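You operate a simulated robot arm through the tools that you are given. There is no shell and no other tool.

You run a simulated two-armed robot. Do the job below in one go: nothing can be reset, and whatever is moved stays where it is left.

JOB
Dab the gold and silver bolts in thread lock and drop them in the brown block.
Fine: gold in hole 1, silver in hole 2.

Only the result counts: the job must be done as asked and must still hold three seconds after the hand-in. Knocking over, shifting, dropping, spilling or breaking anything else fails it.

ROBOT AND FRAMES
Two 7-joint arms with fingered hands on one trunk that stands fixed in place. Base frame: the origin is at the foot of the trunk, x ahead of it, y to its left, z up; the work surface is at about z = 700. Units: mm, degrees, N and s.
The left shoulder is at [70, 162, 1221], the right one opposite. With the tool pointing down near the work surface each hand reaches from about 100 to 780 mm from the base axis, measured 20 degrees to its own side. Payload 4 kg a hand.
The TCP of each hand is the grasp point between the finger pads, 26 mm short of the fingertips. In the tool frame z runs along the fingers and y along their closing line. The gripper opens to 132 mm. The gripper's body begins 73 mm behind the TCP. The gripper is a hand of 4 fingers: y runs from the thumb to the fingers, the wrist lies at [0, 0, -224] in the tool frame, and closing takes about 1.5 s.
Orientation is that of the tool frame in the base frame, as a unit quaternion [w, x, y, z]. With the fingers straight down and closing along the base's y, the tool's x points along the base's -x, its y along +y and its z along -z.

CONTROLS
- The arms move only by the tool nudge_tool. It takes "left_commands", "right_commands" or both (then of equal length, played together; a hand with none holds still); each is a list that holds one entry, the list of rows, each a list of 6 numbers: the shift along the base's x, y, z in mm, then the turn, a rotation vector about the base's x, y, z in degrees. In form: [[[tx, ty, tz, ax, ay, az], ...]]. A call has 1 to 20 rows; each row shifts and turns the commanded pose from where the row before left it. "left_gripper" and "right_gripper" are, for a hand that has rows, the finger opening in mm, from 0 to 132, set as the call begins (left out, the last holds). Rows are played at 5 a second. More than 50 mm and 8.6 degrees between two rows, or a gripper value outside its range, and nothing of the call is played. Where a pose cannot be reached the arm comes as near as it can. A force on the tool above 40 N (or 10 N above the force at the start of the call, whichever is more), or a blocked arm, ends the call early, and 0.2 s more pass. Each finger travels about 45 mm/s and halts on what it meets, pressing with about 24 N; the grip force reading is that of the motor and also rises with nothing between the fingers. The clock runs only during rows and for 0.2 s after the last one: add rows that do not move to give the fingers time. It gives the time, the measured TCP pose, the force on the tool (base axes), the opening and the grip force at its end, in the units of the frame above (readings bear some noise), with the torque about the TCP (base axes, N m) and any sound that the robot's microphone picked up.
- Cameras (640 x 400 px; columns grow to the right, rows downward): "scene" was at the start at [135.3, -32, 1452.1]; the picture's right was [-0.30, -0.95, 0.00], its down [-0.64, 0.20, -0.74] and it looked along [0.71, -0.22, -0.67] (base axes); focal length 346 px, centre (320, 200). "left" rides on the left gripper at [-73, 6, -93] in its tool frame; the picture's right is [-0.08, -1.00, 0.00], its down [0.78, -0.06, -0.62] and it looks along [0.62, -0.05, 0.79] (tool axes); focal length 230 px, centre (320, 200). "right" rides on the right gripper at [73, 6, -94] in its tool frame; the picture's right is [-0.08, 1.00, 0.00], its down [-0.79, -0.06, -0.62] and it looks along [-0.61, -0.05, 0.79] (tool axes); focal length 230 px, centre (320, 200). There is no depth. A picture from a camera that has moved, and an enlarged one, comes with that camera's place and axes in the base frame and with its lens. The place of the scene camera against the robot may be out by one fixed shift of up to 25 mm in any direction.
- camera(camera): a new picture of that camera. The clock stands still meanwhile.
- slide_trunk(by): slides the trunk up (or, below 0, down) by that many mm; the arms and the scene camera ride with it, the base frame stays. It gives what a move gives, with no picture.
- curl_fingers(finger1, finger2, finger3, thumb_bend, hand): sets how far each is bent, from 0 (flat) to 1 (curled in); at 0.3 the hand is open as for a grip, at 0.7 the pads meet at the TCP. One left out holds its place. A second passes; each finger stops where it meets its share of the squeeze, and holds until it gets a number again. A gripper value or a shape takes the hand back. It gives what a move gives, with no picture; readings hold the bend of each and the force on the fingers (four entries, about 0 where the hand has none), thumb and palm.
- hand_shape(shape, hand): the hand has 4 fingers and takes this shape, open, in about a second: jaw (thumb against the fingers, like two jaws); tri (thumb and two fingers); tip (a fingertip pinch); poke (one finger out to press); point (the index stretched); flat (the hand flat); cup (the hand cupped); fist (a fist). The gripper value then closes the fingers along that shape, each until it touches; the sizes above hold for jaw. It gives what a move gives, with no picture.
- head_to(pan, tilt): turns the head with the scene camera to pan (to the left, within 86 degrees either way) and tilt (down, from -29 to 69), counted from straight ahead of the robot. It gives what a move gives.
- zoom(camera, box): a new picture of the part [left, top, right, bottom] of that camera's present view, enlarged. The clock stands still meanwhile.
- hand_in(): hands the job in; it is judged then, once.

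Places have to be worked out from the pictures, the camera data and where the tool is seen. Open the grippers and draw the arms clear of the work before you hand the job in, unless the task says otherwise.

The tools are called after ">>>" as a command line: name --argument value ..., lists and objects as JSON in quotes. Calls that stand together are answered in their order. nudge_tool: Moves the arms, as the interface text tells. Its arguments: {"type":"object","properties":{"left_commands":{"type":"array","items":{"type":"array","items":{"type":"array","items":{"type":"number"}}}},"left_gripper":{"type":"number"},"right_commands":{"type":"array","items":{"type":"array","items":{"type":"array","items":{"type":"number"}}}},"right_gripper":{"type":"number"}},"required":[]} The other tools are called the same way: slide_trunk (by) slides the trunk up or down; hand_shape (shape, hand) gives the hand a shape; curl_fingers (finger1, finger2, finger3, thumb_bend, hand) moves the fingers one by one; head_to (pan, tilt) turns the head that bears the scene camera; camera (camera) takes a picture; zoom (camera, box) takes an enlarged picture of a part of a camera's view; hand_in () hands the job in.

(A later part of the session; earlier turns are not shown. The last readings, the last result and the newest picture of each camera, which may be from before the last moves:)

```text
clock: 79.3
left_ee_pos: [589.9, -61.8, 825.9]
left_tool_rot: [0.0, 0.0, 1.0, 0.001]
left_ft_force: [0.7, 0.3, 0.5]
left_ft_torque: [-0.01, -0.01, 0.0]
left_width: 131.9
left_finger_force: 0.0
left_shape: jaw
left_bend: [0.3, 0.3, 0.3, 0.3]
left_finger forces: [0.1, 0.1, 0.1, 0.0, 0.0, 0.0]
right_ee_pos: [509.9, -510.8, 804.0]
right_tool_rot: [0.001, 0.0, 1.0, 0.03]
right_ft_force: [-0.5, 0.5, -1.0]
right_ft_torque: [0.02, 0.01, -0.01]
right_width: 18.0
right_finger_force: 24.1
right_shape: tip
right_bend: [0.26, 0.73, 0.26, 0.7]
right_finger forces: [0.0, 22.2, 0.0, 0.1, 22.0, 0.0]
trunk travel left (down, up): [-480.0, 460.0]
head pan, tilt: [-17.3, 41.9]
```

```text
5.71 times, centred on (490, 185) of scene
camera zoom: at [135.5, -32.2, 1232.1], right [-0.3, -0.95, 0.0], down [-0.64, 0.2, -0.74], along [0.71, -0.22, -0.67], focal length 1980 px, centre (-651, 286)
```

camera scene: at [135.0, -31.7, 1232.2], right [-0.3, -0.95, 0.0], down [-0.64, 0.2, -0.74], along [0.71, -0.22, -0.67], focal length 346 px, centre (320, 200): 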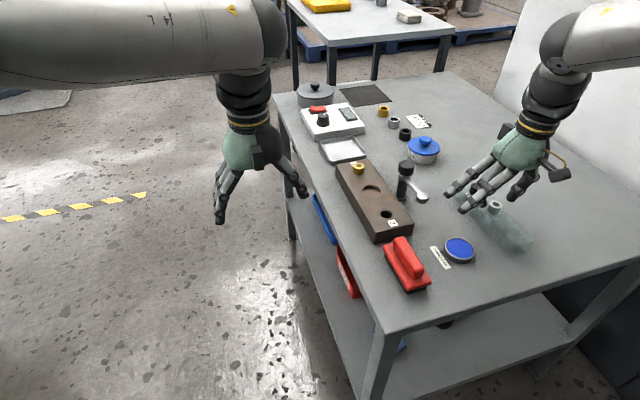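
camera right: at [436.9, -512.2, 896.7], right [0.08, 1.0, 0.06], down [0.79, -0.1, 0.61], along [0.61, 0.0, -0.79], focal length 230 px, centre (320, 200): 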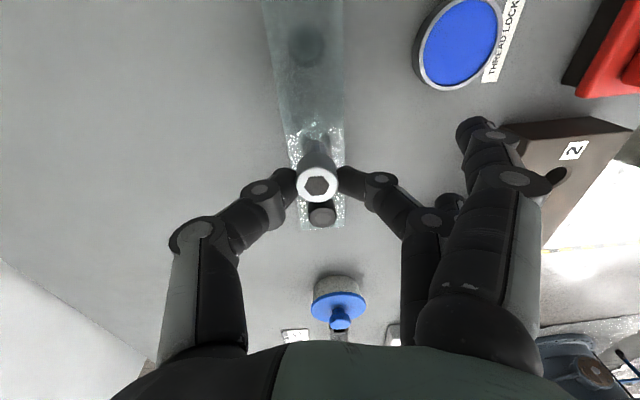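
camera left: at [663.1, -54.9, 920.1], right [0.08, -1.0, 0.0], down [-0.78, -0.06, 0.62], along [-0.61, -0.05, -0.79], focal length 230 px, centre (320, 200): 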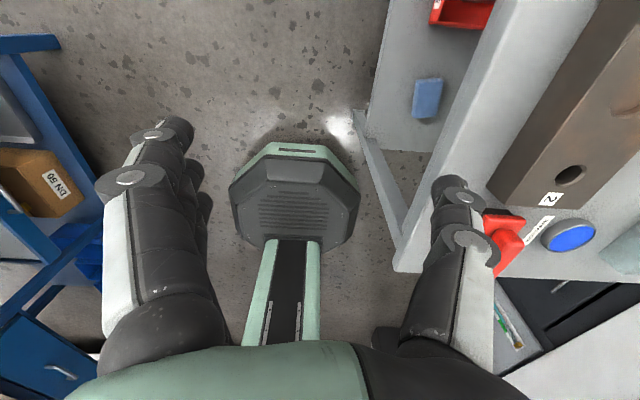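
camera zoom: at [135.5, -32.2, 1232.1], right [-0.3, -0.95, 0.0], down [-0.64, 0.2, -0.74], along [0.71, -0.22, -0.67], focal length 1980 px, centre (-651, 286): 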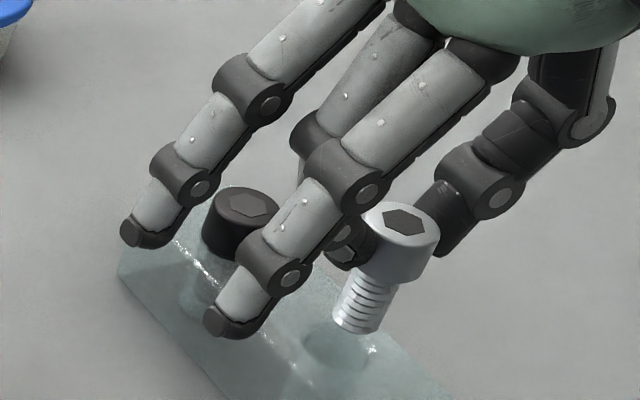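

Excellent: a balanced 22 N pinch and the bolt hangs nearly vertical, clear of the rack. I zoom in on the hand view to confirm tilt, then go up and over to the dish.

>>> zoom --camera "right" --box '[270, 110, 366, 210]'

>>> zoom --camera "scene" --box '[485, 180, 525, 215]'

```text
4.00 times, centred on (318, 160) of right
camera zoom: at [436.9, -512.2, 896.7], right [0.08, 1.0, 0.06], down [0.79, -0.1, 0.61], along [0.61, 0.0, -0.79], focal length 920 px, centre (328, 360)
```

zoom: 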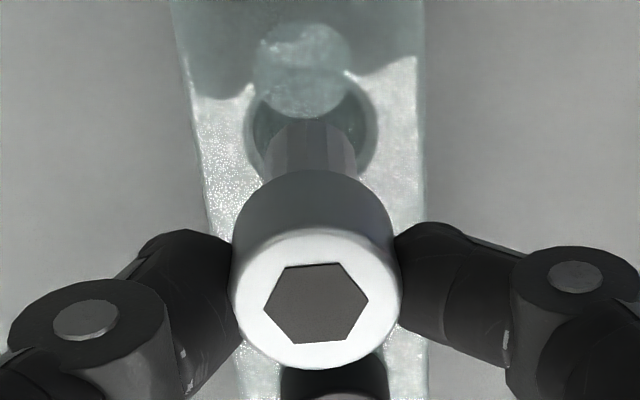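

```text
11.43 times, centred on (505, 198) of scene
camera zoom: at [135.5, -32.2, 1232.1], right [-0.3, -0.95, 0.0], down [-0.64, 0.2, -0.74], along [0.71, -0.22, -0.67], focal length 3959 px, centre (-1794, 229)
```

zoom: 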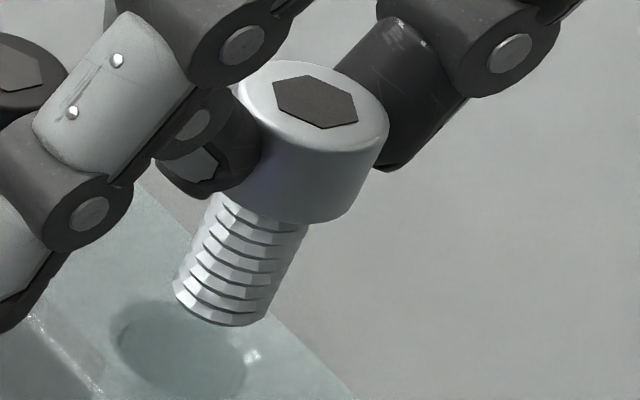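

The bolt is within ~2° of vertical. I raise it and carry it over the dish, aiming ~8 mm to the -y side of the paste centre so the outer fingers stay well away from the red tool.

>>> nudge_tool --right_commands '[[[0, 0, 20, 0, 0, 0], [0, 0, 16, 0, 0, 0], [-13, 24, 0, 0, 0, 0], [-13, 24, 0, 0, 0, 0], [-13, 24, 0, 0, 0, 0], [-13, 23, 0, 0, 0, 0], [0, 0, 0, 0, 0, 0]]]' --right_gripper 16

>>> zoom --camera "scene" --box '[410, 170, 530, 280]'

>>> camera --camera "right"

>>> camera --camera "left"

```text
clock: 80.9
left_ee_pos: [589.9, -61.6, 826.7]
left_tool_rot: [0.0, 0.001, 1.0, 0.0]
left_ft_force: [-0.2, -0.6, -0.3]
left_ft_torque: [-0.03, -0.02, -0.02]
left_width: 131.9
left_finger_force: 0.0
left_shape: jaw
left_bend: [0.3, 0.3, 0.3, 0.3]
left_finger forces: [0.0, 0.0, 0.1, 0.0, 0.0, 0.0]
right_ee_pos: [457.6, -416.5, 837.2]
right_tool_rot: [0.0, 0.0, 1.0, 0.03]
right_ft_force: [0.0, 0.1, -0.6]
right_ft_torque: [0.04, 0.0, -0.01]
right_width: 17.6
right_finger_force: 24.2
right_shape: tip
right_bend: [0.26, 0.73, 0.26, 0.7]
right_finger forces: [0.1, 22.2, 0.0, 0.1, 22.0, 0.0]
trunk travel left (down, up): [-480.0, 460.0]
head pan, tilt: [-17.3, 41.9]
```

```text
3.64 times, centred on (470, 225) of scene
camera zoom: at [135.7, -32.3, 1232.1], right [-0.3, -0.95, 0.0], down [-0.64, 0.2, -0.74], along [0.71, -0.22, -0.67], focal length 1260 px, centre (-226, 109)
```

zoom: 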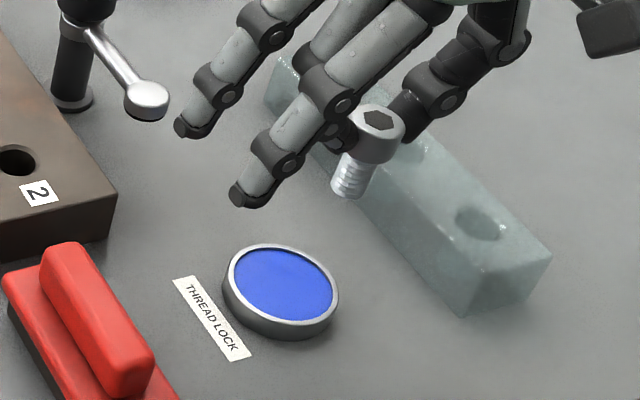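

```text
taken
camera right: at [384.0, -417.6, 932.0], right [0.08, 1.0, 0.06], down [0.79, -0.1, 0.61], along [0.61, 0.0, -0.79], focal length 230 px, centre (320, 200)
```

right: 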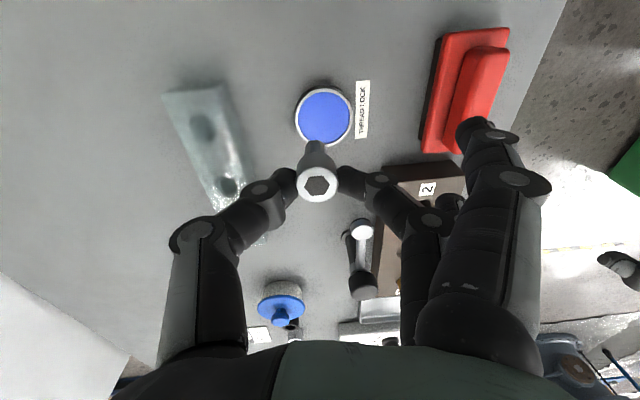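

```text
taken
camera left: at [664.1, -55.1, 919.3], right [0.08, -1.0, 0.0], down [-0.78, -0.06, 0.62], along [-0.62, -0.05, -0.79], focal length 230 px, centre (320, 200)
```

left: 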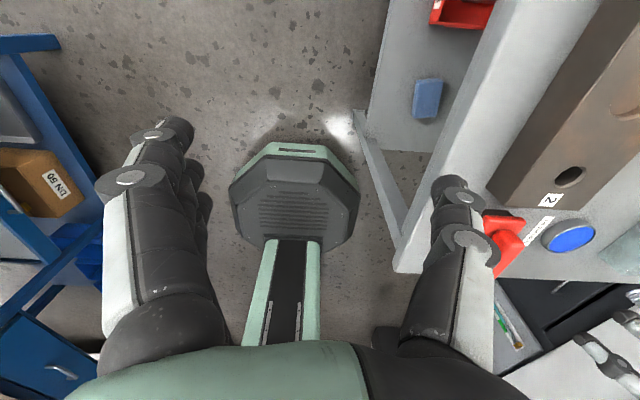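

The tip is over the dish about 12 mm toward -y; I shift +3 in y and lower 58 mm, then check the gap.

>>> nudge_tool --right_commands '[[[0, 3, -15, 0, 0, 0], [0, 0, -15, 0, 0, 0], [0, 0, -14, 0, 0, 0], [0, 0, -14, 0, 0, 0], [0, 0, 0, 0, 0, 0]]]' --right_gripper 16

>>> zoom --camera "scene" --box '[420, 200, 500, 270]'

>>> zoom --camera "right" --box '[250, 60, 410, 200]'

```text
clock: 82.1
left_ee_pos: [590.4, -61.6, 827.3]
left_tool_rot: [0.0, 0.0, 1.0, 0.0]
left_ft_force: [0.4, 0.1, -0.6]
left_ft_torque: [0.03, -0.01, -0.02]
left_width: 132.1
left_finger_force: 0.1
left_shape: jaw
left_bend: [0.3, 0.3, 0.3, 0.3]
left_finger forces: [0.0, 0.0, 0.0, 0.1, 0.0, 0.0]
right_ee_pos: [458.0, -413.7, 781.2]
right_tool_rot: [-0.001, 0.0, 1.0, 0.031]
right_ft_force: [-0.5, 0.3, -0.7]
right_ft_torque: [0.02, 0.0, 0.0]
right_width: 17.8
right_finger_force: 24.2
right_shape: tip
right_bend: [0.26, 0.73, 0.26, 0.7]
right_finger forces: [0.0, 22.2, 0.0, 0.0, 22.0, 0.1]
trunk travel left (down, up): [-480.0, 460.0]
head pan, tilt: [-17.3, 41.9]
```

```text
5.71 times, centred on (460, 235) of scene
camera zoom: at [135.2, -31.9, 1232.2], right [-0.3, -0.95, 0.0], down [-0.64, 0.2, -0.74], along [0.71, -0.22, -0.67], focal length 1980 px, centre (-480, 0)
```

zoom: 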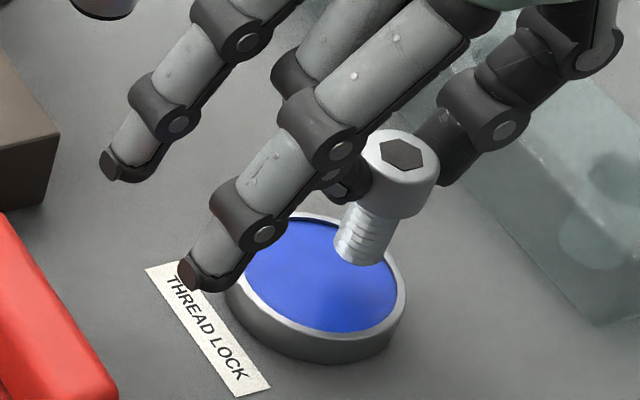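

```text
2.86 times, centred on (330, 130) of right
camera zoom: at [384.3, -414.6, 874.6], right [0.08, 1.0, 0.06], down [0.78, -0.1, 0.61], along [0.61, 0.0, -0.79], focal length 657 px, centre (291, 400)
```

zoom: 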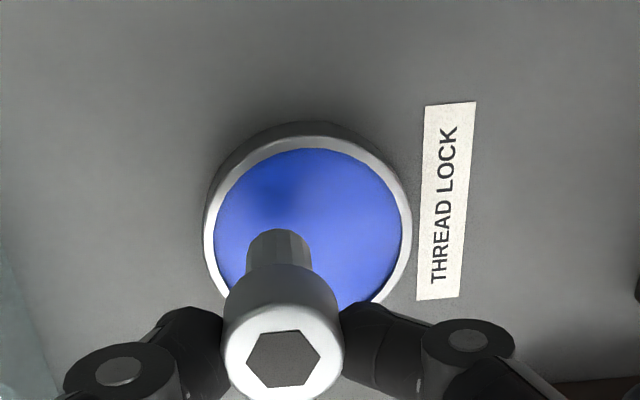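

The tip will land inside the paste, ~8 mm off its centre as planned. I lower 10 mm, then approach in small steps.

>>> nudge_tool --right_commands '[[[0, 0, -4, 0, 0, 0], [0, 0, -3, 0, 0, 0], [0, 0, -3, 0, 0, 0], [0, 0, 0, 0, 0, 0]]]' --right_gripper 16

>>> zoom --camera "scene" --box '[440, 220, 490, 260]'

>>> zoom --camera "right" --box '[250, 60, 410, 200]'

```text
clock: 83.1
left_ee_pos: [590.4, -60.8, 826.8]
left_tool_rot: [0.0, 0.0, 1.0, 0.0]
left_ft_force: [-0.6, -0.2, 0.4]
left_ft_torque: [0.01, 0.01, 0.03]
left_width: 131.8
left_finger_force: 0.2
left_shape: jaw
left_bend: [0.3, 0.3, 0.3, 0.3]
left_finger forces: [0.0, 0.0, 0.1, 0.0, 0.1, 0.0]
right_ee_pos: [458.5, -413.0, 770.9]
right_tool_rot: [0.0, -0.001, 1.0, 0.031]
right_ft_force: [-0.4, -0.7, -0.4]
right_ft_torque: [0.0, 0.03, 0.01]
right_width: 17.7
right_finger_force: 24.6
right_shape: tip
right_bend: [0.26, 0.73, 0.26, 0.7]
right_finger forces: [0.1, 22.1, 0.1, 0.0, 22.0, 0.0]
trunk travel left (down, up): [-480.0, 460.0]
head pan, tilt: [-17.3, 41.9]
```

```text
10.00 times, centred on (465, 240) of scene
camera zoom: at [135.3, -32.0, 1232.1], right [-0.3, -0.95, 0.0], down [-0.64, 0.2, -0.74], along [0.71, -0.22, -0.67], focal length 3464 px, centre (-1130, -200)
```

zoom: 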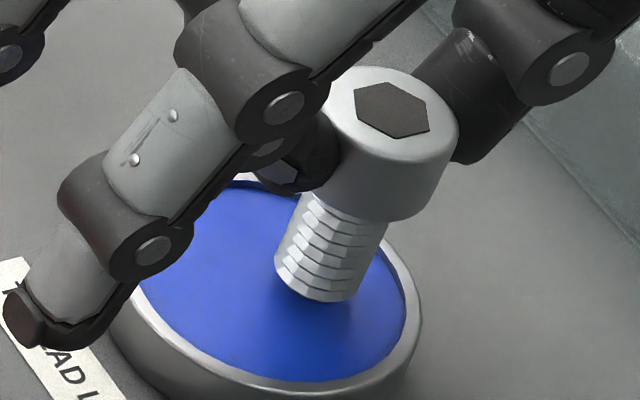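

```text
2.86 times, centred on (330, 130) of right
camera zoom: at [384.6, -413.9, 864.3], right [0.08, 1.0, 0.06], down [0.78, -0.1, 0.61], along [0.61, 0.0, -0.79], focal length 657 px, centre (291, 400)
```

zoom: 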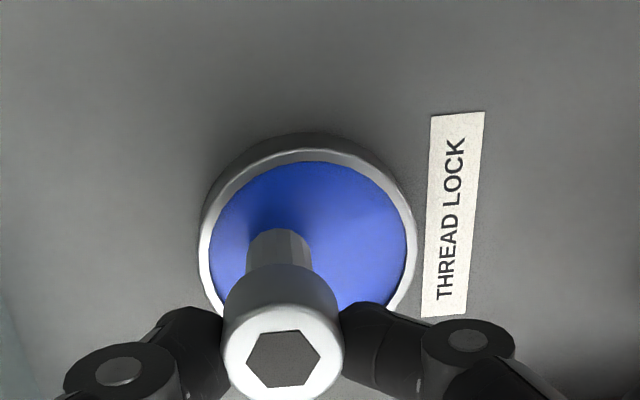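

About 7 mm to go by the shadow. I lower 4 mm, then 1 mm steps.

>>> nudge_tool --right_commands '[[[0, 0, -2, 0, 0, 0], [0, 0, -2, 0, 0, 0], [0, 0, 0, 0, 0, 0]]]' --right_gripper 16

>>> zoom --camera "scene" --box '[440, 220, 490, 260]'

```text
clock: 83.9
left_ee_pos: [590.0, -61.2, 826.7]
left_tool_rot: [-0.001, -0.001, 1.0, 0.0]
left_ft_force: [-0.2, 0.8, -0.3]
left_ft_torque: [0.02, 0.04, -0.03]
left_width: 131.7
left_finger_force: 0.0
left_shape: jaw
left_bend: [0.3, 0.3, 0.3, 0.3]
left_finger forces: [0.0, 0.0, 0.1, 0.1, 0.0, 0.0]
right_ee_pos: [458.8, -411.7, 767.2]
right_tool_rot: [0.0, 0.0, 1.0, 0.031]
right_ft_force: [0.3, 0.3, -1.2]
right_ft_torque: [-0.04, -0.03, -0.02]
right_width: 17.6
right_finger_force: 23.7
right_shape: tip
right_bend: [0.26, 0.73, 0.26, 0.7]
right_finger forces: [0.1, 22.3, 0.0, 0.1, 22.1, 0.0]
trunk travel left (down, up): [-480.0, 460.0]
head pan, tilt: [-17.3, 41.9]
```

```text
10.00 times, centred on (465, 240) of scene
camera zoom: at [135.3, -31.9, 1232.2], right [-0.3, -0.95, 0.0], down [-0.64, 0.2, -0.74], along [0.71, -0.22, -0.67], focal length 3464 px, centre (-1130, -200)
```

zoom: 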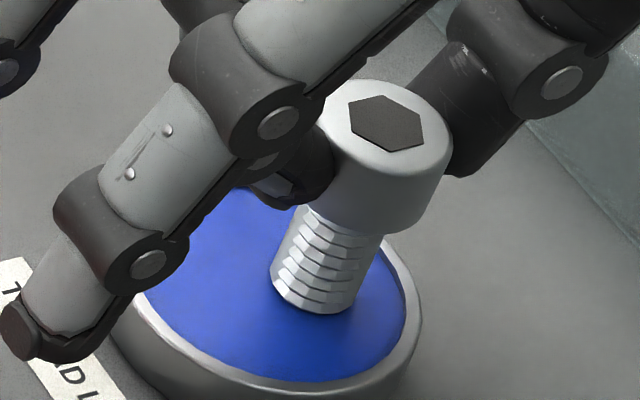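

Still a small gap. I continue 2 mm, then 1 mm steps while watching force and colour.

>>> nudge_tool --right_commands '[[[0, 0, -1, 0, 0, 0], [0, 0, -1, 0, 0, 0], [0, 0, 0, 0, 0, 0]]]' --right_gripper 16

>>> zoom --camera "scene" --box '[440, 220, 490, 260]'

```text
clock: 84.7
left_ee_pos: [590.1, -61.7, 826.0]
left_tool_rot: [0.001, 0.0, 1.0, 0.0]
left_ft_force: [-0.6, -0.8, -0.4]
left_ft_torque: [-0.01, 0.03, 0.0]
left_width: 131.8
left_finger_force: 0.1
left_shape: jaw
left_bend: [0.3, 0.3, 0.3, 0.3]
left_finger forces: [0.0, 0.0, 0.1, 0.0, 0.0, 0.0]
right_ee_pos: [457.7, -412.5, 766.5]
right_tool_rot: [0.001, 0.0, 1.0, 0.031]
right_ft_force: [0.9, -0.3, 9.5]
right_ft_torque: [-0.02, -0.03, -0.02]
right_width: 18.2
right_finger_force: 23.7
right_shape: tip
right_bend: [0.26, 0.73, 0.26, 0.7]
right_finger forces: [0.0, 24.9, 0.1, 0.1, 24.4, 0.0]
trunk travel left (down, up): [-480.0, 460.0]
head pan, tilt: [-17.3, 41.9]
```

```text
10.00 times, centred on (465, 240) of scene
camera zoom: at [134.6, -31.2, 1232.3], right [-0.3, -0.95, 0.0], down [-0.64, 0.2, -0.75], along [0.71, -0.22, -0.67], focal length 3464 px, centre (-1130, -200)
```

zoom: 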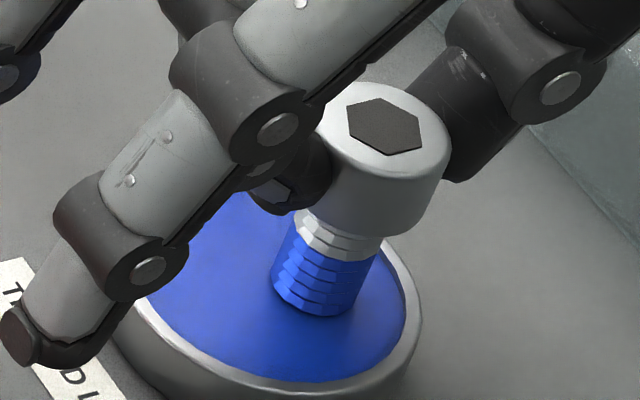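

The silver thread is coated (blue, ~10 N contact). I lift straight up 70 mm.

>>> nudge_tool --right_commands '[[[0, 0, 5, 0, 0, 0], [0, 0, 10, 0, 0, 0], [0, 0, 15, 0, 0, 0], [0, 0, 20, 0, 0, 0], [0, 0, 20, 0, 0, 0], [0, 0, 20, 0, 0, 0], [0, 0, 0, 0, 0, 0]]]' --right_gripper 16

>>> zoom --camera "scene" --box '[400, 140, 520, 260]'

>>> zoom --camera "right" --box '[250, 60, 410, 200]'

```text
clock: 86.3
left_ee_pos: [591.6, -60.9, 826.5]
left_tool_rot: [0.0, 0.0, 1.0, -0.001]
left_ft_force: [0.3, 0.3, 0.1]
left_ft_torque: [0.01, 0.01, -0.02]
left_width: 131.9
left_finger_force: 0.0
left_shape: jaw
left_bend: [0.3, 0.3, 0.3, 0.3]
left_finger forces: [0.0, 0.0, 0.1, 0.1, 0.0, 0.1]
right_ee_pos: [459.8, -414.5, 855.7]
right_tool_rot: [0.0, 0.0, 1.0, 0.031]
right_ft_force: [0.0, 0.5, -0.5]
right_ft_torque: [-0.02, 0.0, 0.02]
right_width: 18.2
right_finger_force: 23.9
right_shape: tip
right_bend: [0.26, 0.73, 0.26, 0.7]
right_finger forces: [0.0, 23.5, 0.0, 0.0, 23.4, 0.1]
trunk travel left (down, up): [-480.0, 460.0]
head pan, tilt: [-17.3, 41.9]
```

```text
3.33 times, centred on (460, 200) of scene
camera zoom: at [135.6, -32.4, 1232.1], right [-0.3, -0.95, 0.0], down [-0.64, 0.2, -0.74], along [0.71, -0.22, -0.67], focal length 1155 px, centre (-147, 200)
```

zoom: 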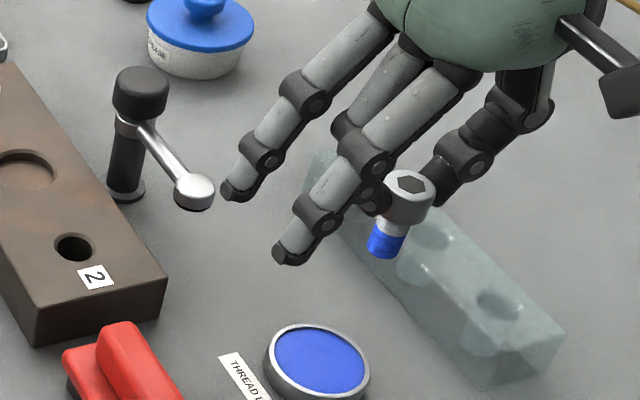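

```text
2.86 times, centred on (330, 130) of right
camera zoom: at [385.0, -414.6, 949.1], right [0.08, 1.0, 0.06], down [0.79, -0.1, 0.61], along [0.61, 0.0, -0.79], focal length 657 px, centre (291, 400)
```

zoom: 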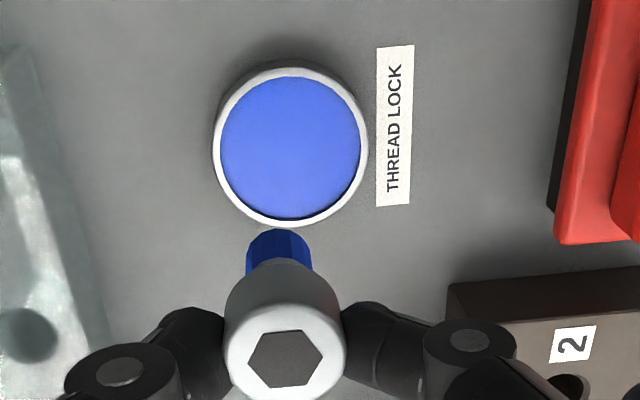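

Silver is coated and the dish is undisturbed. From all measurements (scene camera offset ≈ (-4, +3, -18)), hole 2 is at about (565, -301.6). I yaw the hand -90° at height while moving the left hand farther away, then head for hole 2.

>>> nudge_tool --right_commands '[[[6, 1, 2, 0, 0, -7.5], [6, 1, 2, 0, 0, -7.5], [6, 1, 2, 0, 0, -7.5], [6, 1, 2, 0, 0, -7.5], [6, 1, 2, 0, 0, -7.5], [6, 1, 2, 0, 0, -7.5], [6, 1, 2, 0, 0, -7.5], [6, 1, 2, 0, 0, -7.5], [6, 1, 2, 0, 0, -7.5], [6, 1, 2, 0, 0, -7.5], [6, 1, 0, 0, 0, -7.5], [6, 1, 0, 0, 0, -7.5], [0, 0, 0, 0, 0, 0]]]' --right_gripper 16 --left_commands '[[[0, 8, 0, 0, 0, 0], [0, 8, 0, 0, 0, 0], [0, 8, 0, 0, 0, 0], [0, 8, 0, 0, 0, 0], [0, 8, 0, 0, 0, 0], [0, 8, 0, 0, 0, 0], [0, 8, 0, 0, 0, 0], [0, 8, 0, 0, 0, 0], [0, 8, 0, 0, 0, 0], [0, 8, 0, 0, 0, 0], [0, 8, 0, 0, 0, 0], [0, 8, 0, 0, 0, 0], [0, 0, 0, 0, 0, 0]]]'

>>> camera --camera "scene"

>>> zoom --camera "scene" --box '[370, 100, 510, 220]'

```text
clock: 89.1
left_ee_pos: [590.4, 34.8, 825.7]
left_tool_rot: [0.0, 0.0, 1.0, 0.0]
left_ft_force: [-0.6, 0.4, -0.1]
left_ft_torque: [0.0, 0.02, 0.0]
left_width: 131.9
left_finger_force: 0.1
left_shape: jaw
left_bend: [0.3, 0.3, 0.3, 0.3]
left_finger forces: [0.0, 0.1, 0.0, 0.1, 0.0, 0.0]
right_ee_pos: [532.2, -400.7, 874.1]
right_tool_rot: [0.021, 0.707, 0.706, 0.022]
right_ft_force: [0.0, -0.3, -1.7]
right_ft_torque: [0.02, -0.01, 0.0]
right_width: 17.9
right_finger_force: 23.9
right_shape: tip
right_bend: [0.26, 0.73, 0.26, 0.7]
right_finger forces: [0.0, 23.4, 0.1, 0.0, 23.2, 0.1]
trunk travel left (down, up): [-480.0, 460.0]
head pan, tilt: [-17.3, 41.9]
```

```text
taken
camera scene: at [135.2, -32.3, 1232.1], right [-0.3, -0.95, 0.0], down [-0.64, 0.2, -0.74], along [0.71, -0.22, -0.67], focal length 346 px, centre (320, 200)
```

scene: 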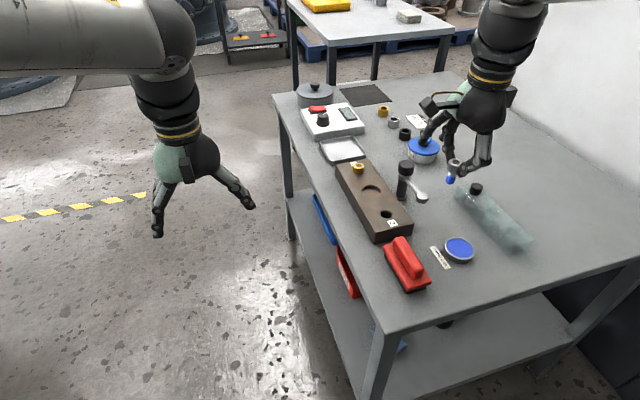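

```text
3.33 times, centred on (440, 160) of scene
camera zoom: at [135.2, -32.3, 1232.1], right [-0.3, -0.95, 0.0], down [-0.64, 0.2, -0.74], along [0.71, -0.22, -0.67], focal length 1155 px, centre (-80, 333)
```

zoom: 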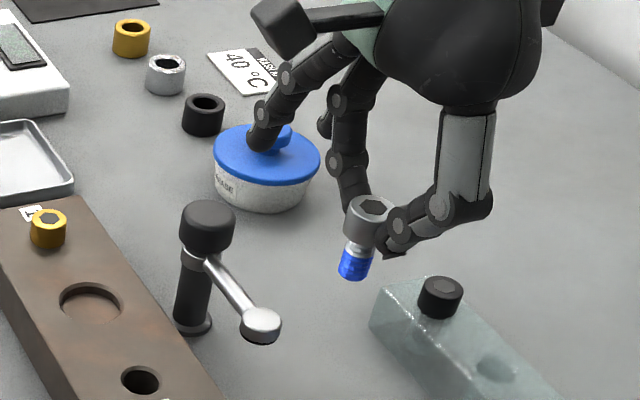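

Bolt upright, all clear. I move over hole 2 (TCP ≈ (564, -303)) and lower to leave the tip ~25 mm above the block.

>>> nudge_tool --right_commands '[[[8, 25, 0, 0, 0, 0], [8, 25, 0, 0, 0, 0], [8, 24, 0, 0, 0, 0], [8, 24, 0, 0, 0, 0], [0, 0, -15, 0, 0, 0], [0, 0, -20, 0, 0, 0], [0, 0, -20, 0, 0, 0], [0, 0, -10, 0, 0, 0], [0, 0, 0, 0, 0, 0]]]' --right_gripper 16

>>> camera --camera "scene"

>>> zoom --camera "scene" --box '[350, 150, 430, 230]'

>>> zoom --camera "right" --box '[240, 60, 400, 200]'

```text
clock: 91.1
left_ee_pos: [590.9, 35.9, 827.2]
left_tool_rot: [0.0, 0.0, 1.0, 0.0]
left_ft_force: [-0.3, 0.6, -0.4]
left_ft_torque: [-0.01, -0.02, 0.01]
left_width: 131.9
left_finger_force: 0.0
left_shape: jaw
left_bend: [0.3, 0.3, 0.3, 0.3]
left_finger forces: [0.0, 0.1, 0.1, 0.0, 0.0, 0.1]
right_ee_pos: [562.5, -302.8, 812.1]
right_tool_rot: [0.022, 0.707, 0.707, 0.022]
right_ft_force: [-0.7, -0.1, -0.7]
right_ft_torque: [-0.01, 0.03, -0.01]
right_width: 17.7
right_finger_force: 23.9
right_shape: tip
right_bend: [0.26, 0.73, 0.26, 0.7]
right_finger forces: [0.0, 23.2, 0.1, 0.0, 23.1, 0.0]
trunk travel left (down, up): [-480.0, 460.0]
head pan, tilt: [-17.3, 41.9]
```

```text
taken
camera scene: at [135.4, -31.9, 1232.1], right [-0.3, -0.95, 0.0], down [-0.64, 0.2, -0.74], along [0.71, -0.22, -0.67], focal length 346 px, centre (320, 200)
```

scene: 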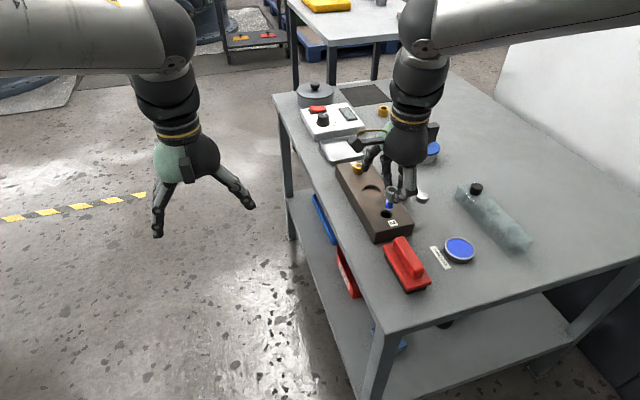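

```text
5.00 times, centred on (390, 190) of scene
camera zoom: at [135.4, -31.9, 1232.1], right [-0.3, -0.95, 0.0], down [-0.64, 0.2, -0.74], along [0.71, -0.22, -0.67], focal length 1732 px, centre (-30, 250)
```

zoom: 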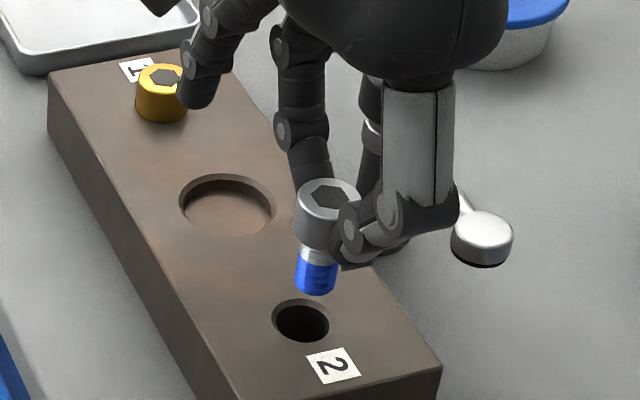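

```text
2.86 times, centred on (320, 130) of right
camera zoom: at [562.0, -231.2, 905.0], right [1.0, -0.08, 0.06], down [-0.1, -0.78, 0.61], along [0.0, -0.61, -0.79], focal length 657 px, centre (320, 400)
```

zoom: 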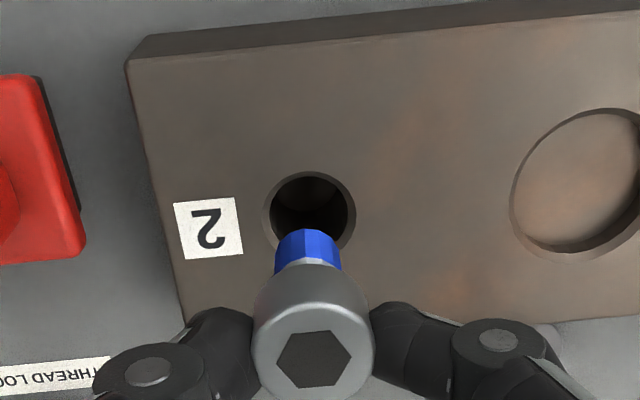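

Very clear views. The tip is about 1 mm short in x and ~3 mm toward -y relative to hole 2's axis. I shift (+1, +2.5) and lower 14 mm for a closer check.

>>> nudge_tool --right_commands '[[[1, 2.5, 0, 0, 0, 0], [0, 0, -7, 0, 0, 0], [0, 0, -7, 0, 0, 0], [0, 0, 0, 0, 0, 0]]]' --right_gripper 16

>>> zoom --camera "scene" --box '[370, 180, 410, 230]'

>>> zoom --camera "right" --box '[260, 90, 380, 180]'

```text
clock: 92.1
left_ee_pos: [591.0, 35.5, 827.5]
left_tool_rot: [0.0, 0.0, 1.0, 0.0]
left_ft_force: [0.2, 0.1, 0.0]
left_ft_torque: [0.01, 0.03, -0.03]
left_width: 132.0
left_finger_force: 0.0
left_shape: jaw
left_bend: [0.3, 0.3, 0.3, 0.3]
left_finger forces: [0.0, 0.1, 0.1, 0.0, 0.1, 0.0]
right_ee_pos: [564.1, -300.2, 795.3]
right_tool_rot: [0.021, 0.707, 0.707, 0.023]
right_ft_force: [0.1, 1.7, -0.2]
right_ft_torque: [-0.01, 0.0, 0.0]
right_width: 18.3
right_finger_force: 24.3
right_shape: tip
right_bend: [0.26, 0.73, 0.26, 0.7]
right_finger forces: [0.1, 23.3, 0.1, 0.1, 23.0, 0.0]
trunk travel left (down, up): [-480.0, 460.0]
head pan, tilt: [-17.3, 41.9]
```

```text
8.00 times, centred on (390, 205) of scene
camera zoom: at [135.3, -31.9, 1232.1], right [-0.3, -0.95, 0.0], down [-0.64, 0.2, -0.74], along [0.71, -0.22, -0.67], focal length 2772 px, centre (-240, 160)
```

zoom: 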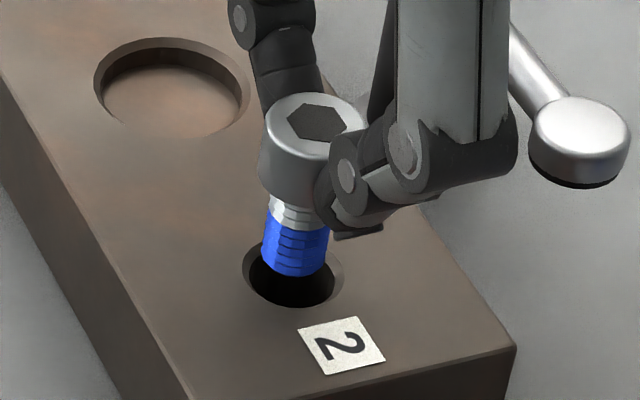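

```text
4.44 times, centred on (320, 135) of right
camera zoom: at [562.9, -228.8, 890.0], right [1.0, -0.08, 0.06], down [-0.1, -0.79, 0.61], along [0.0, -0.61, -0.79], focal length 1022 px, centre (320, 489)
```

zoom: 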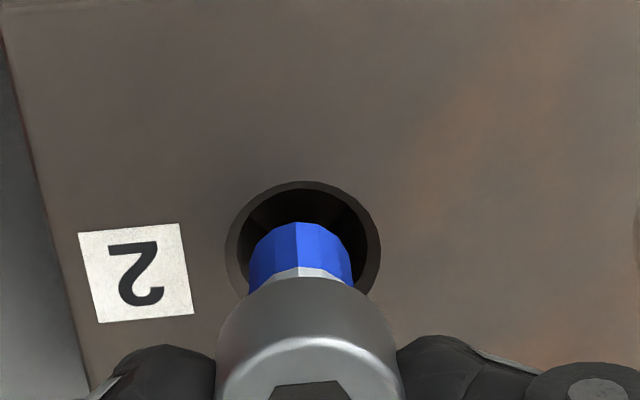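

Alignment over hole 2 is within ~0.5 mm in both views. I lower 9 mm into the mouth, watching force.

>>> nudge_tool --right_commands '[[[0, 0.4, -2, 0, 0, 0], [0, 0, -2, 0, 0, 0], [0, 0, -2, 0, 0, 0], [0, 0, -3, 0, 0, 0], [0, 0, 0, 0, 0, 0]]]' --right_gripper 16

>>> zoom --camera "scene" --box '[370, 180, 410, 230]'

>>> zoom --camera "right" --box '[260, 90, 380, 180]'

```text
clock: 93.3
left_ee_pos: [590.2, 35.2, 826.0]
left_tool_rot: [0.001, 0.0, 1.0, 0.0]
left_ft_force: [-0.2, 0.1, 0.2]
left_ft_torque: [-0.03, 0.01, 0.02]
left_width: 131.9
left_finger_force: 0.0
left_shape: jaw
left_bend: [0.3, 0.3, 0.3, 0.3]
left_finger forces: [0.0, 0.0, 0.0, 0.0, 0.1, 0.1]
right_ee_pos: [564.5, -299.1, 787.8]
right_tool_rot: [0.021, 0.707, 0.707, 0.021]
right_ft_force: [0.1, 0.6, -0.1]
right_ft_torque: [0.03, 0.01, 0.0]
right_width: 18.4
right_finger_force: 23.8
right_shape: tip
right_bend: [0.26, 0.73, 0.26, 0.7]
right_finger forces: [0.0, 23.2, 0.1, 0.0, 23.2, 0.1]
trunk travel left (down, up): [-480.0, 460.0]
head pan, tilt: [-17.3, 41.9]
```

```text
8.00 times, centred on (390, 205) of scene
camera zoom: at [135.4, -31.9, 1232.1], right [-0.3, -0.95, 0.0], down [-0.64, 0.2, -0.74], along [0.71, -0.22, -0.67], focal length 2772 px, centre (-240, 160)
```

zoom: 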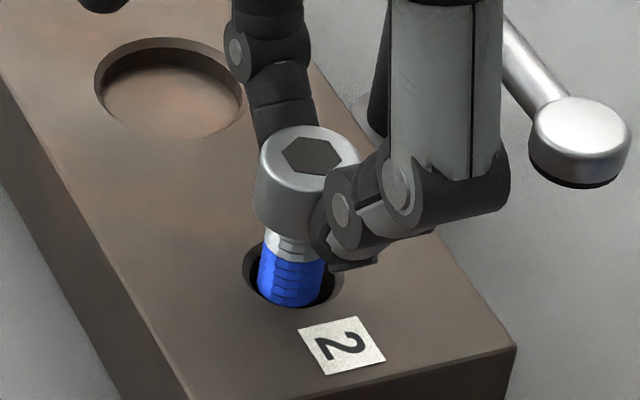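

```text
4.44 times, centred on (320, 135) of right
camera zoom: at [562.3, -228.6, 880.1], right [1.0, -0.08, 0.06], down [-0.1, -0.78, 0.61], along [0.0, -0.61, -0.79], focal length 1022 px, centre (320, 489)
```

zoom: 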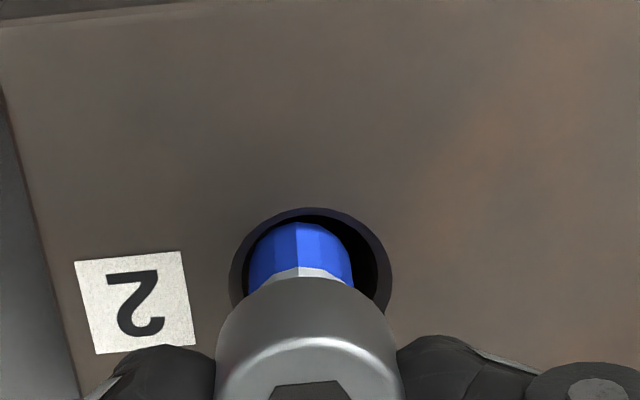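

The tip is in the hole mouth with no contact, about 1 mm toward -x. I nudge +1 in x and lower 6 mm.

>>> nudge_tool --right_commands '[[[1, 0, 0, 0, 0, 0], [0, 0, -2, 0, 0, 0], [0, 0, -2, 0, 0, 0], [0, 0, -2, 0, 0, 0], [0, 0, 0, 0, 0, 0]]]' --right_gripper 16

>>> zoom --camera "scene" --box '[370, 180, 410, 230]'

>>> zoom --camera "right" --box '[260, 90, 380, 180]'

```text
clock: 94.5
left_ee_pos: [591.0, 35.9, 826.9]
left_tool_rot: [-0.001, 0.0, 1.0, 0.0]
left_ft_force: [-0.4, 0.0, -0.4]
left_ft_torque: [0.0, -0.04, -0.01]
left_width: 131.7
left_finger_force: 0.0
left_shape: jaw
left_bend: [0.3, 0.3, 0.3, 0.3]
left_finger forces: [0.1, 0.1, 0.0, 0.0, 0.0, 0.0]
right_ee_pos: [563.9, -300.3, 780.0]
right_tool_rot: [0.022, 0.707, 0.707, 0.022]
right_ft_force: [0.2, 0.0, -1.8]
right_ft_torque: [0.0, -0.03, -0.03]
right_width: 18.0
right_finger_force: 24.2
right_shape: tip
right_bend: [0.26, 0.73, 0.26, 0.7]
right_finger forces: [0.0, 23.1, 0.0, 0.0, 23.1, 0.1]
trunk travel left (down, up): [-480.0, 460.0]
head pan, tilt: [-17.3, 41.9]
```

```text
8.00 times, centred on (390, 205) of scene
camera zoom: at [135.4, -31.9, 1232.1], right [-0.3, -0.95, 0.0], down [-0.64, 0.2, -0.74], along [0.71, -0.22, -0.67], focal length 2772 px, centre (-240, 160)
```

zoom: 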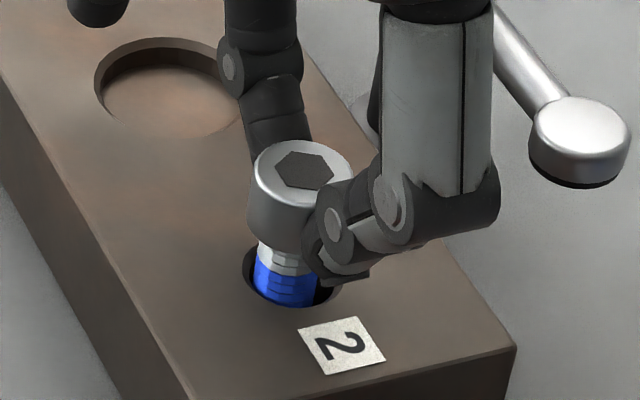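

```text
4.44 times, centred on (320, 135) of right
camera zoom: at [563.6, -228.2, 874.3], right [1.0, -0.08, 0.06], down [-0.1, -0.78, 0.61], along [0.0, -0.61, -0.79], focal length 1022 px, centre (320, 489)
```

zoom: 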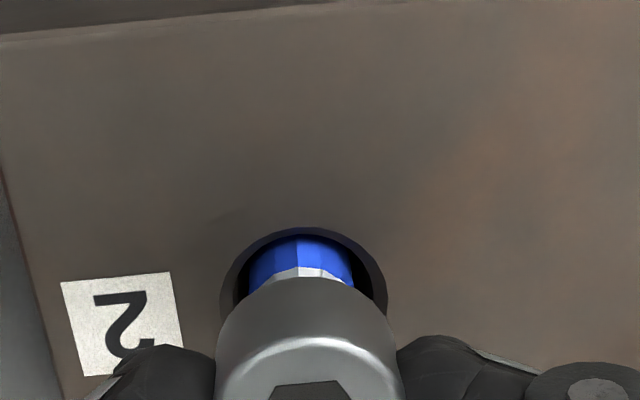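

The shank is centred in hole 2 with no contact. I lower another 6 mm.

>>> nudge_tool --right_commands '[[[0, 0, -2, 0, 0, 0], [0, 0, -2, 0, 0, 0], [0, 0, -2, 0, 0, 0], [0, 0, 0, 0, 0, 0]]]' --right_gripper 16

>>> zoom --camera "scene" --box '[350, 150, 430, 230]'

>>> zoom --camera "right" --box '[240, 90, 400, 200]'

```text
clock: 95.5
left_ee_pos: [590.5, 36.3, 826.6]
left_tool_rot: [-0.002, 0.0, 1.0, 0.0]
left_ft_force: [0.4, 0.1, 0.5]
left_ft_torque: [-0.01, 0.0, 0.05]
left_width: 131.9
left_finger_force: 0.1
left_shape: jaw
left_bend: [0.3, 0.3, 0.3, 0.3]
left_finger forces: [0.0, 0.1, 0.0, 0.0, 0.1, 0.0]
right_ee_pos: [564.4, -301.0, 775.4]
right_tool_rot: [0.021, 0.707, 0.707, 0.022]
right_ft_force: [0.4, 0.6, -0.8]
right_ft_torque: [0.0, -0.03, 0.0]
right_width: 17.9
right_finger_force: 24.1
right_shape: tip
right_bend: [0.26, 0.73, 0.26, 0.7]
right_finger forces: [0.0, 23.3, 0.0, 0.0, 23.1, 0.0]
trunk travel left (down, up): [-480.0, 460.0]
head pan, tilt: [-17.3, 41.9]
```

```text
5.00 times, centred on (390, 190) of scene
camera zoom: at [135.4, -31.9, 1232.1], right [-0.3, -0.95, 0.0], down [-0.64, 0.2, -0.74], along [0.71, -0.22, -0.67], focal length 1732 px, centre (-30, 250)
```

zoom: 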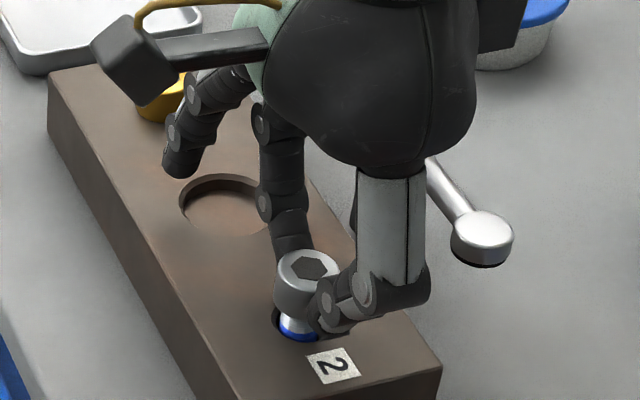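

```text
3.64 times, centred on (320, 145) of right
camera zoom: at [563.3, -228.4, 868.3], right [1.0, -0.08, 0.06], down [-0.1, -0.78, 0.61], along [0.0, -0.61, -0.79], focal length 837 px, centre (320, 400)
```

zoom: 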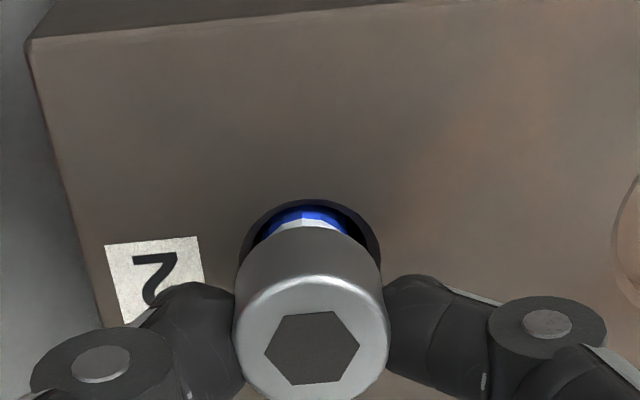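

Still free of contact; roughly 8–9 mm remain to seat. I lower 4 mm more, checking the outer fingers' clearance above the block.

>>> nudge_tool --right_commands '[[[0, 0, -2, 0, 0, 0], [0, 0, -2, 0, 0, 0], [0, 0, 0, 0, 0, 0]]]' --right_gripper 16

>>> zoom --camera "scene" --box '[350, 150, 430, 230]'

>>> camera --camera "right"

```text
clock: 96.3
left_ee_pos: [590.2, 35.1, 826.9]
left_tool_rot: [-0.001, -0.001, 1.0, 0.001]
left_ft_force: [0.3, -0.2, 0.3]
left_ft_torque: [0.04, -0.01, 0.01]
left_width: 132.0
left_finger_force: 0.1
left_shape: jaw
left_bend: [0.3, 0.3, 0.3, 0.3]
left_finger forces: [0.0, 0.0, 0.0, 0.0, 0.0, 0.1]
right_ee_pos: [565.5, -300.4, 770.3]
right_tool_rot: [0.023, 0.707, 0.707, 0.021]
right_ft_force: [-0.2, 0.2, -0.6]
right_ft_torque: [0.04, -0.01, 0.04]
right_width: 17.7
right_finger_force: 23.7
right_shape: tip
right_bend: [0.26, 0.73, 0.26, 0.7]
right_finger forces: [0.0, 23.2, 0.1, 0.1, 23.1, 0.0]
trunk travel left (down, up): [-480.0, 460.0]
head pan, tilt: [-17.3, 41.9]
```

```text
5.00 times, centred on (390, 190) of scene
camera zoom: at [135.4, -31.9, 1232.1], right [-0.3, -0.95, 0.0], down [-0.64, 0.2, -0.74], along [0.71, -0.22, -0.67], focal length 1732 px, centre (-30, 250)
```

zoom: 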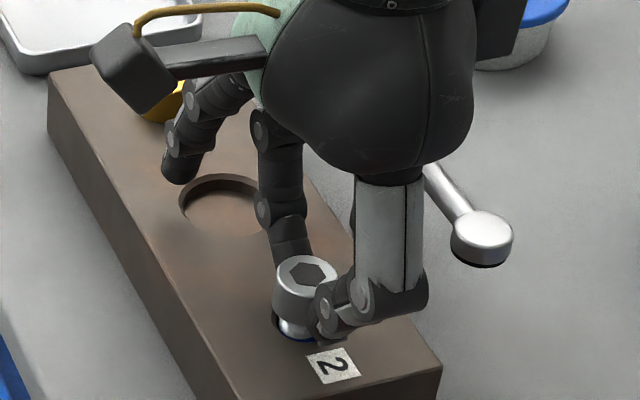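

```text
taken
camera right: at [563.8, -228.6, 864.7], right [1.0, -0.08, 0.06], down [-0.1, -0.78, 0.61], along [0.0, -0.61, -0.79], focal length 230 px, centre (320, 200)
```

right: 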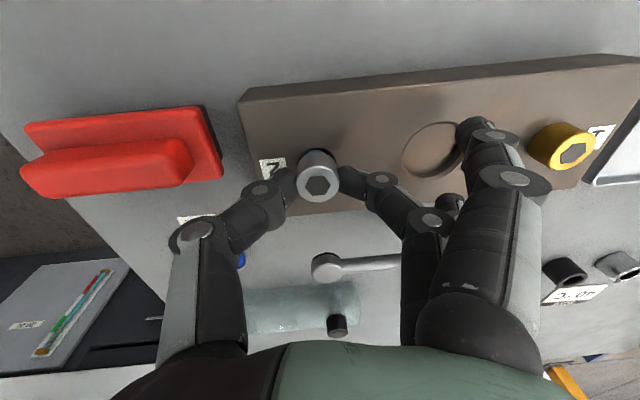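

All clear. I lower up to 3 mm more before releasing.

>>> nudge_tool --right_commands '[[[0, 0, -1, 0, 0, 0], [0, 0, -1, 0, 0, 0], [0, 0, -1, 0, 0, 0], [0, 0, 0, 0, 0, 0]]]' --right_gripper 16

>>> zoom --camera "scene" --box '[370, 180, 410, 230]'

>>> zoom --camera "right" --box '[260, 110, 380, 200]'

```text
clock: 97.3
left_ee_pos: [590.8, 35.7, 826.3]
left_tool_rot: [-0.001, 0.0, 1.0, 0.0]
left_ft_force: [-0.4, -0.7, 0.3]
left_ft_torque: [-0.04, -0.01, 0.03]
left_width: 131.8
left_finger_force: 0.1
left_shape: jaw
left_bend: [0.3, 0.3, 0.3, 0.3]
left_finger forces: [0.0, 0.1, 0.0, 0.0, 0.0, 0.1]
right_ee_pos: [565.7, -300.8, 767.1]
right_tool_rot: [0.022, 0.707, 0.707, 0.022]
right_ft_force: [0.2, 0.1, -1.5]
right_ft_torque: [0.01, 0.03, -0.02]
right_width: 18.2
right_finger_force: 24.4
right_shape: tip
right_bend: [0.26, 0.73, 0.26, 0.7]
right_finger forces: [0.0, 23.2, 0.1, 0.0, 23.2, 0.0]
trunk travel left (down, up): [-480.0, 460.0]
head pan, tilt: [-17.3, 41.9]
```

```text
8.00 times, centred on (390, 205) of scene
camera zoom: at [135.4, -31.9, 1232.1], right [-0.3, -0.95, 0.0], down [-0.64, 0.2, -0.74], along [0.71, -0.22, -0.67], focal length 2772 px, centre (-240, 160)
```

zoom: 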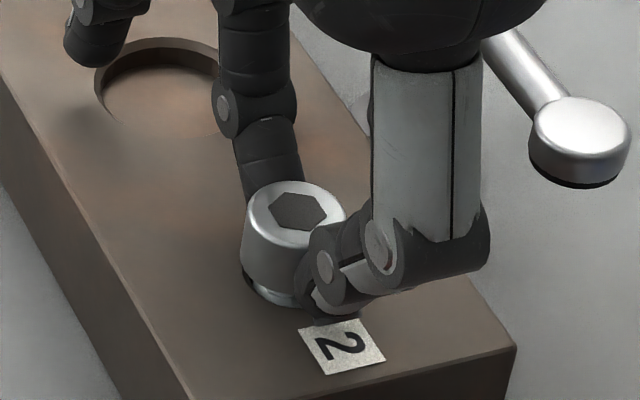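

```text
4.44 times, centred on (320, 155) of right
camera zoom: at [563.6, -228.3, 860.8], right [1.0, -0.08, 0.06], down [-0.1, -0.78, 0.61], along [0.0, -0.61, -0.79], focal length 1022 px, centre (320, 400)
```

zoom: 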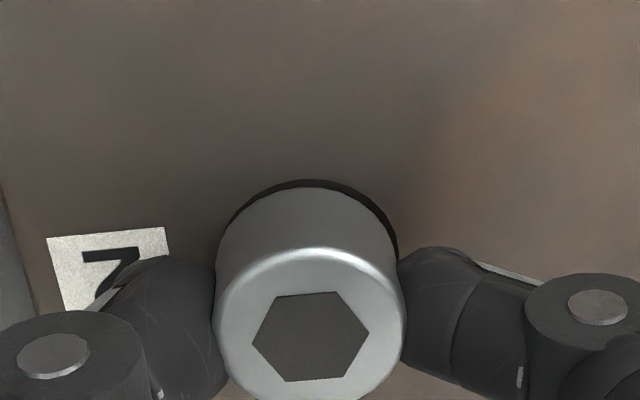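

About 2 mm from seating, with no contact. I open the pinch to release the silver bolt.

>>> nudge_tool --right_commands '[[[0, 0, 0, 0, 0, 0], [0, 0, 0, 0, 0, 0], [0, 0, 0, 0, 0, 0]]]' --right_gripper 32

>>> zoom --camera "scene" --box '[350, 150, 430, 230]'

>>> zoom --camera "right" --box '[260, 110, 380, 200]'

```text
clock: 98.1
left_ee_pos: [590.6, 35.0, 826.4]
left_tool_rot: [-0.001, 0.001, 1.0, 0.0]
left_ft_force: [-0.4, 0.4, 0.2]
left_ft_torque: [0.02, -0.02, -0.01]
left_width: 131.8
left_finger_force: 0.2
left_shape: jaw
left_bend: [0.3, 0.3, 0.3, 0.3]
left_finger forces: [0.0, 0.0, 0.1, 0.0, 0.0, 0.0]
right_ee_pos: [564.2, -300.3, 766.5]
right_tool_rot: [0.021, 0.707, 0.706, 0.021]
right_ft_force: [-0.3, -0.3, 0.5]
right_ft_torque: [-0.03, 0.02, 0.0]
right_width: 31.4
right_finger_force: 0.1
right_shape: tip
right_bend: [0.0, 0.73, 0.0, 0.7]
right_finger forces: [0.1, 0.1, 0.1, 0.1, 0.1, 0.0]
trunk travel left (down, up): [-480.0, 460.0]
head pan, tilt: [-17.3, 41.9]
```

```text
5.00 times, centred on (390, 190) of scene
camera zoom: at [135.4, -31.9, 1232.1], right [-0.3, -0.95, 0.0], down [-0.64, 0.2, -0.74], along [0.71, -0.22, -0.67], focal length 1732 px, centre (-30, 250)
```

zoom: 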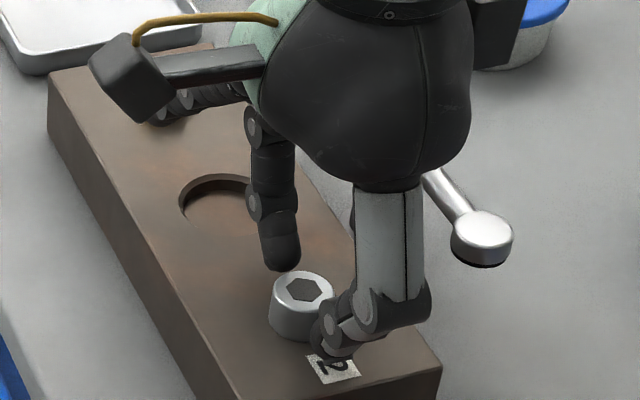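

```text
4.44 times, centred on (320, 155) of right
camera zoom: at [563.7, -228.3, 861.1], right [1.0, -0.08, 0.06], down [-0.1, -0.78, 0.61], along [0.0, -0.61, -0.79], focal length 1022 px, centre (320, 400)
```

zoom: 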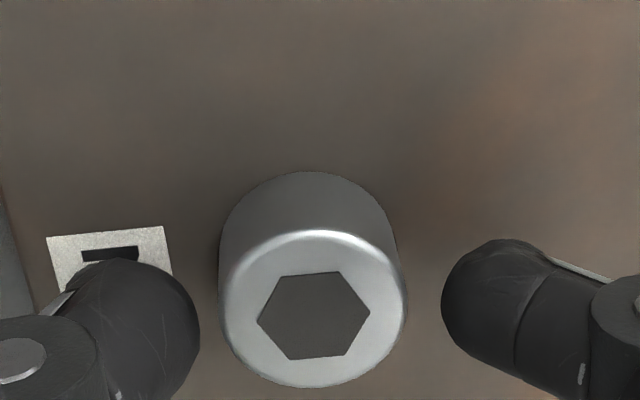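

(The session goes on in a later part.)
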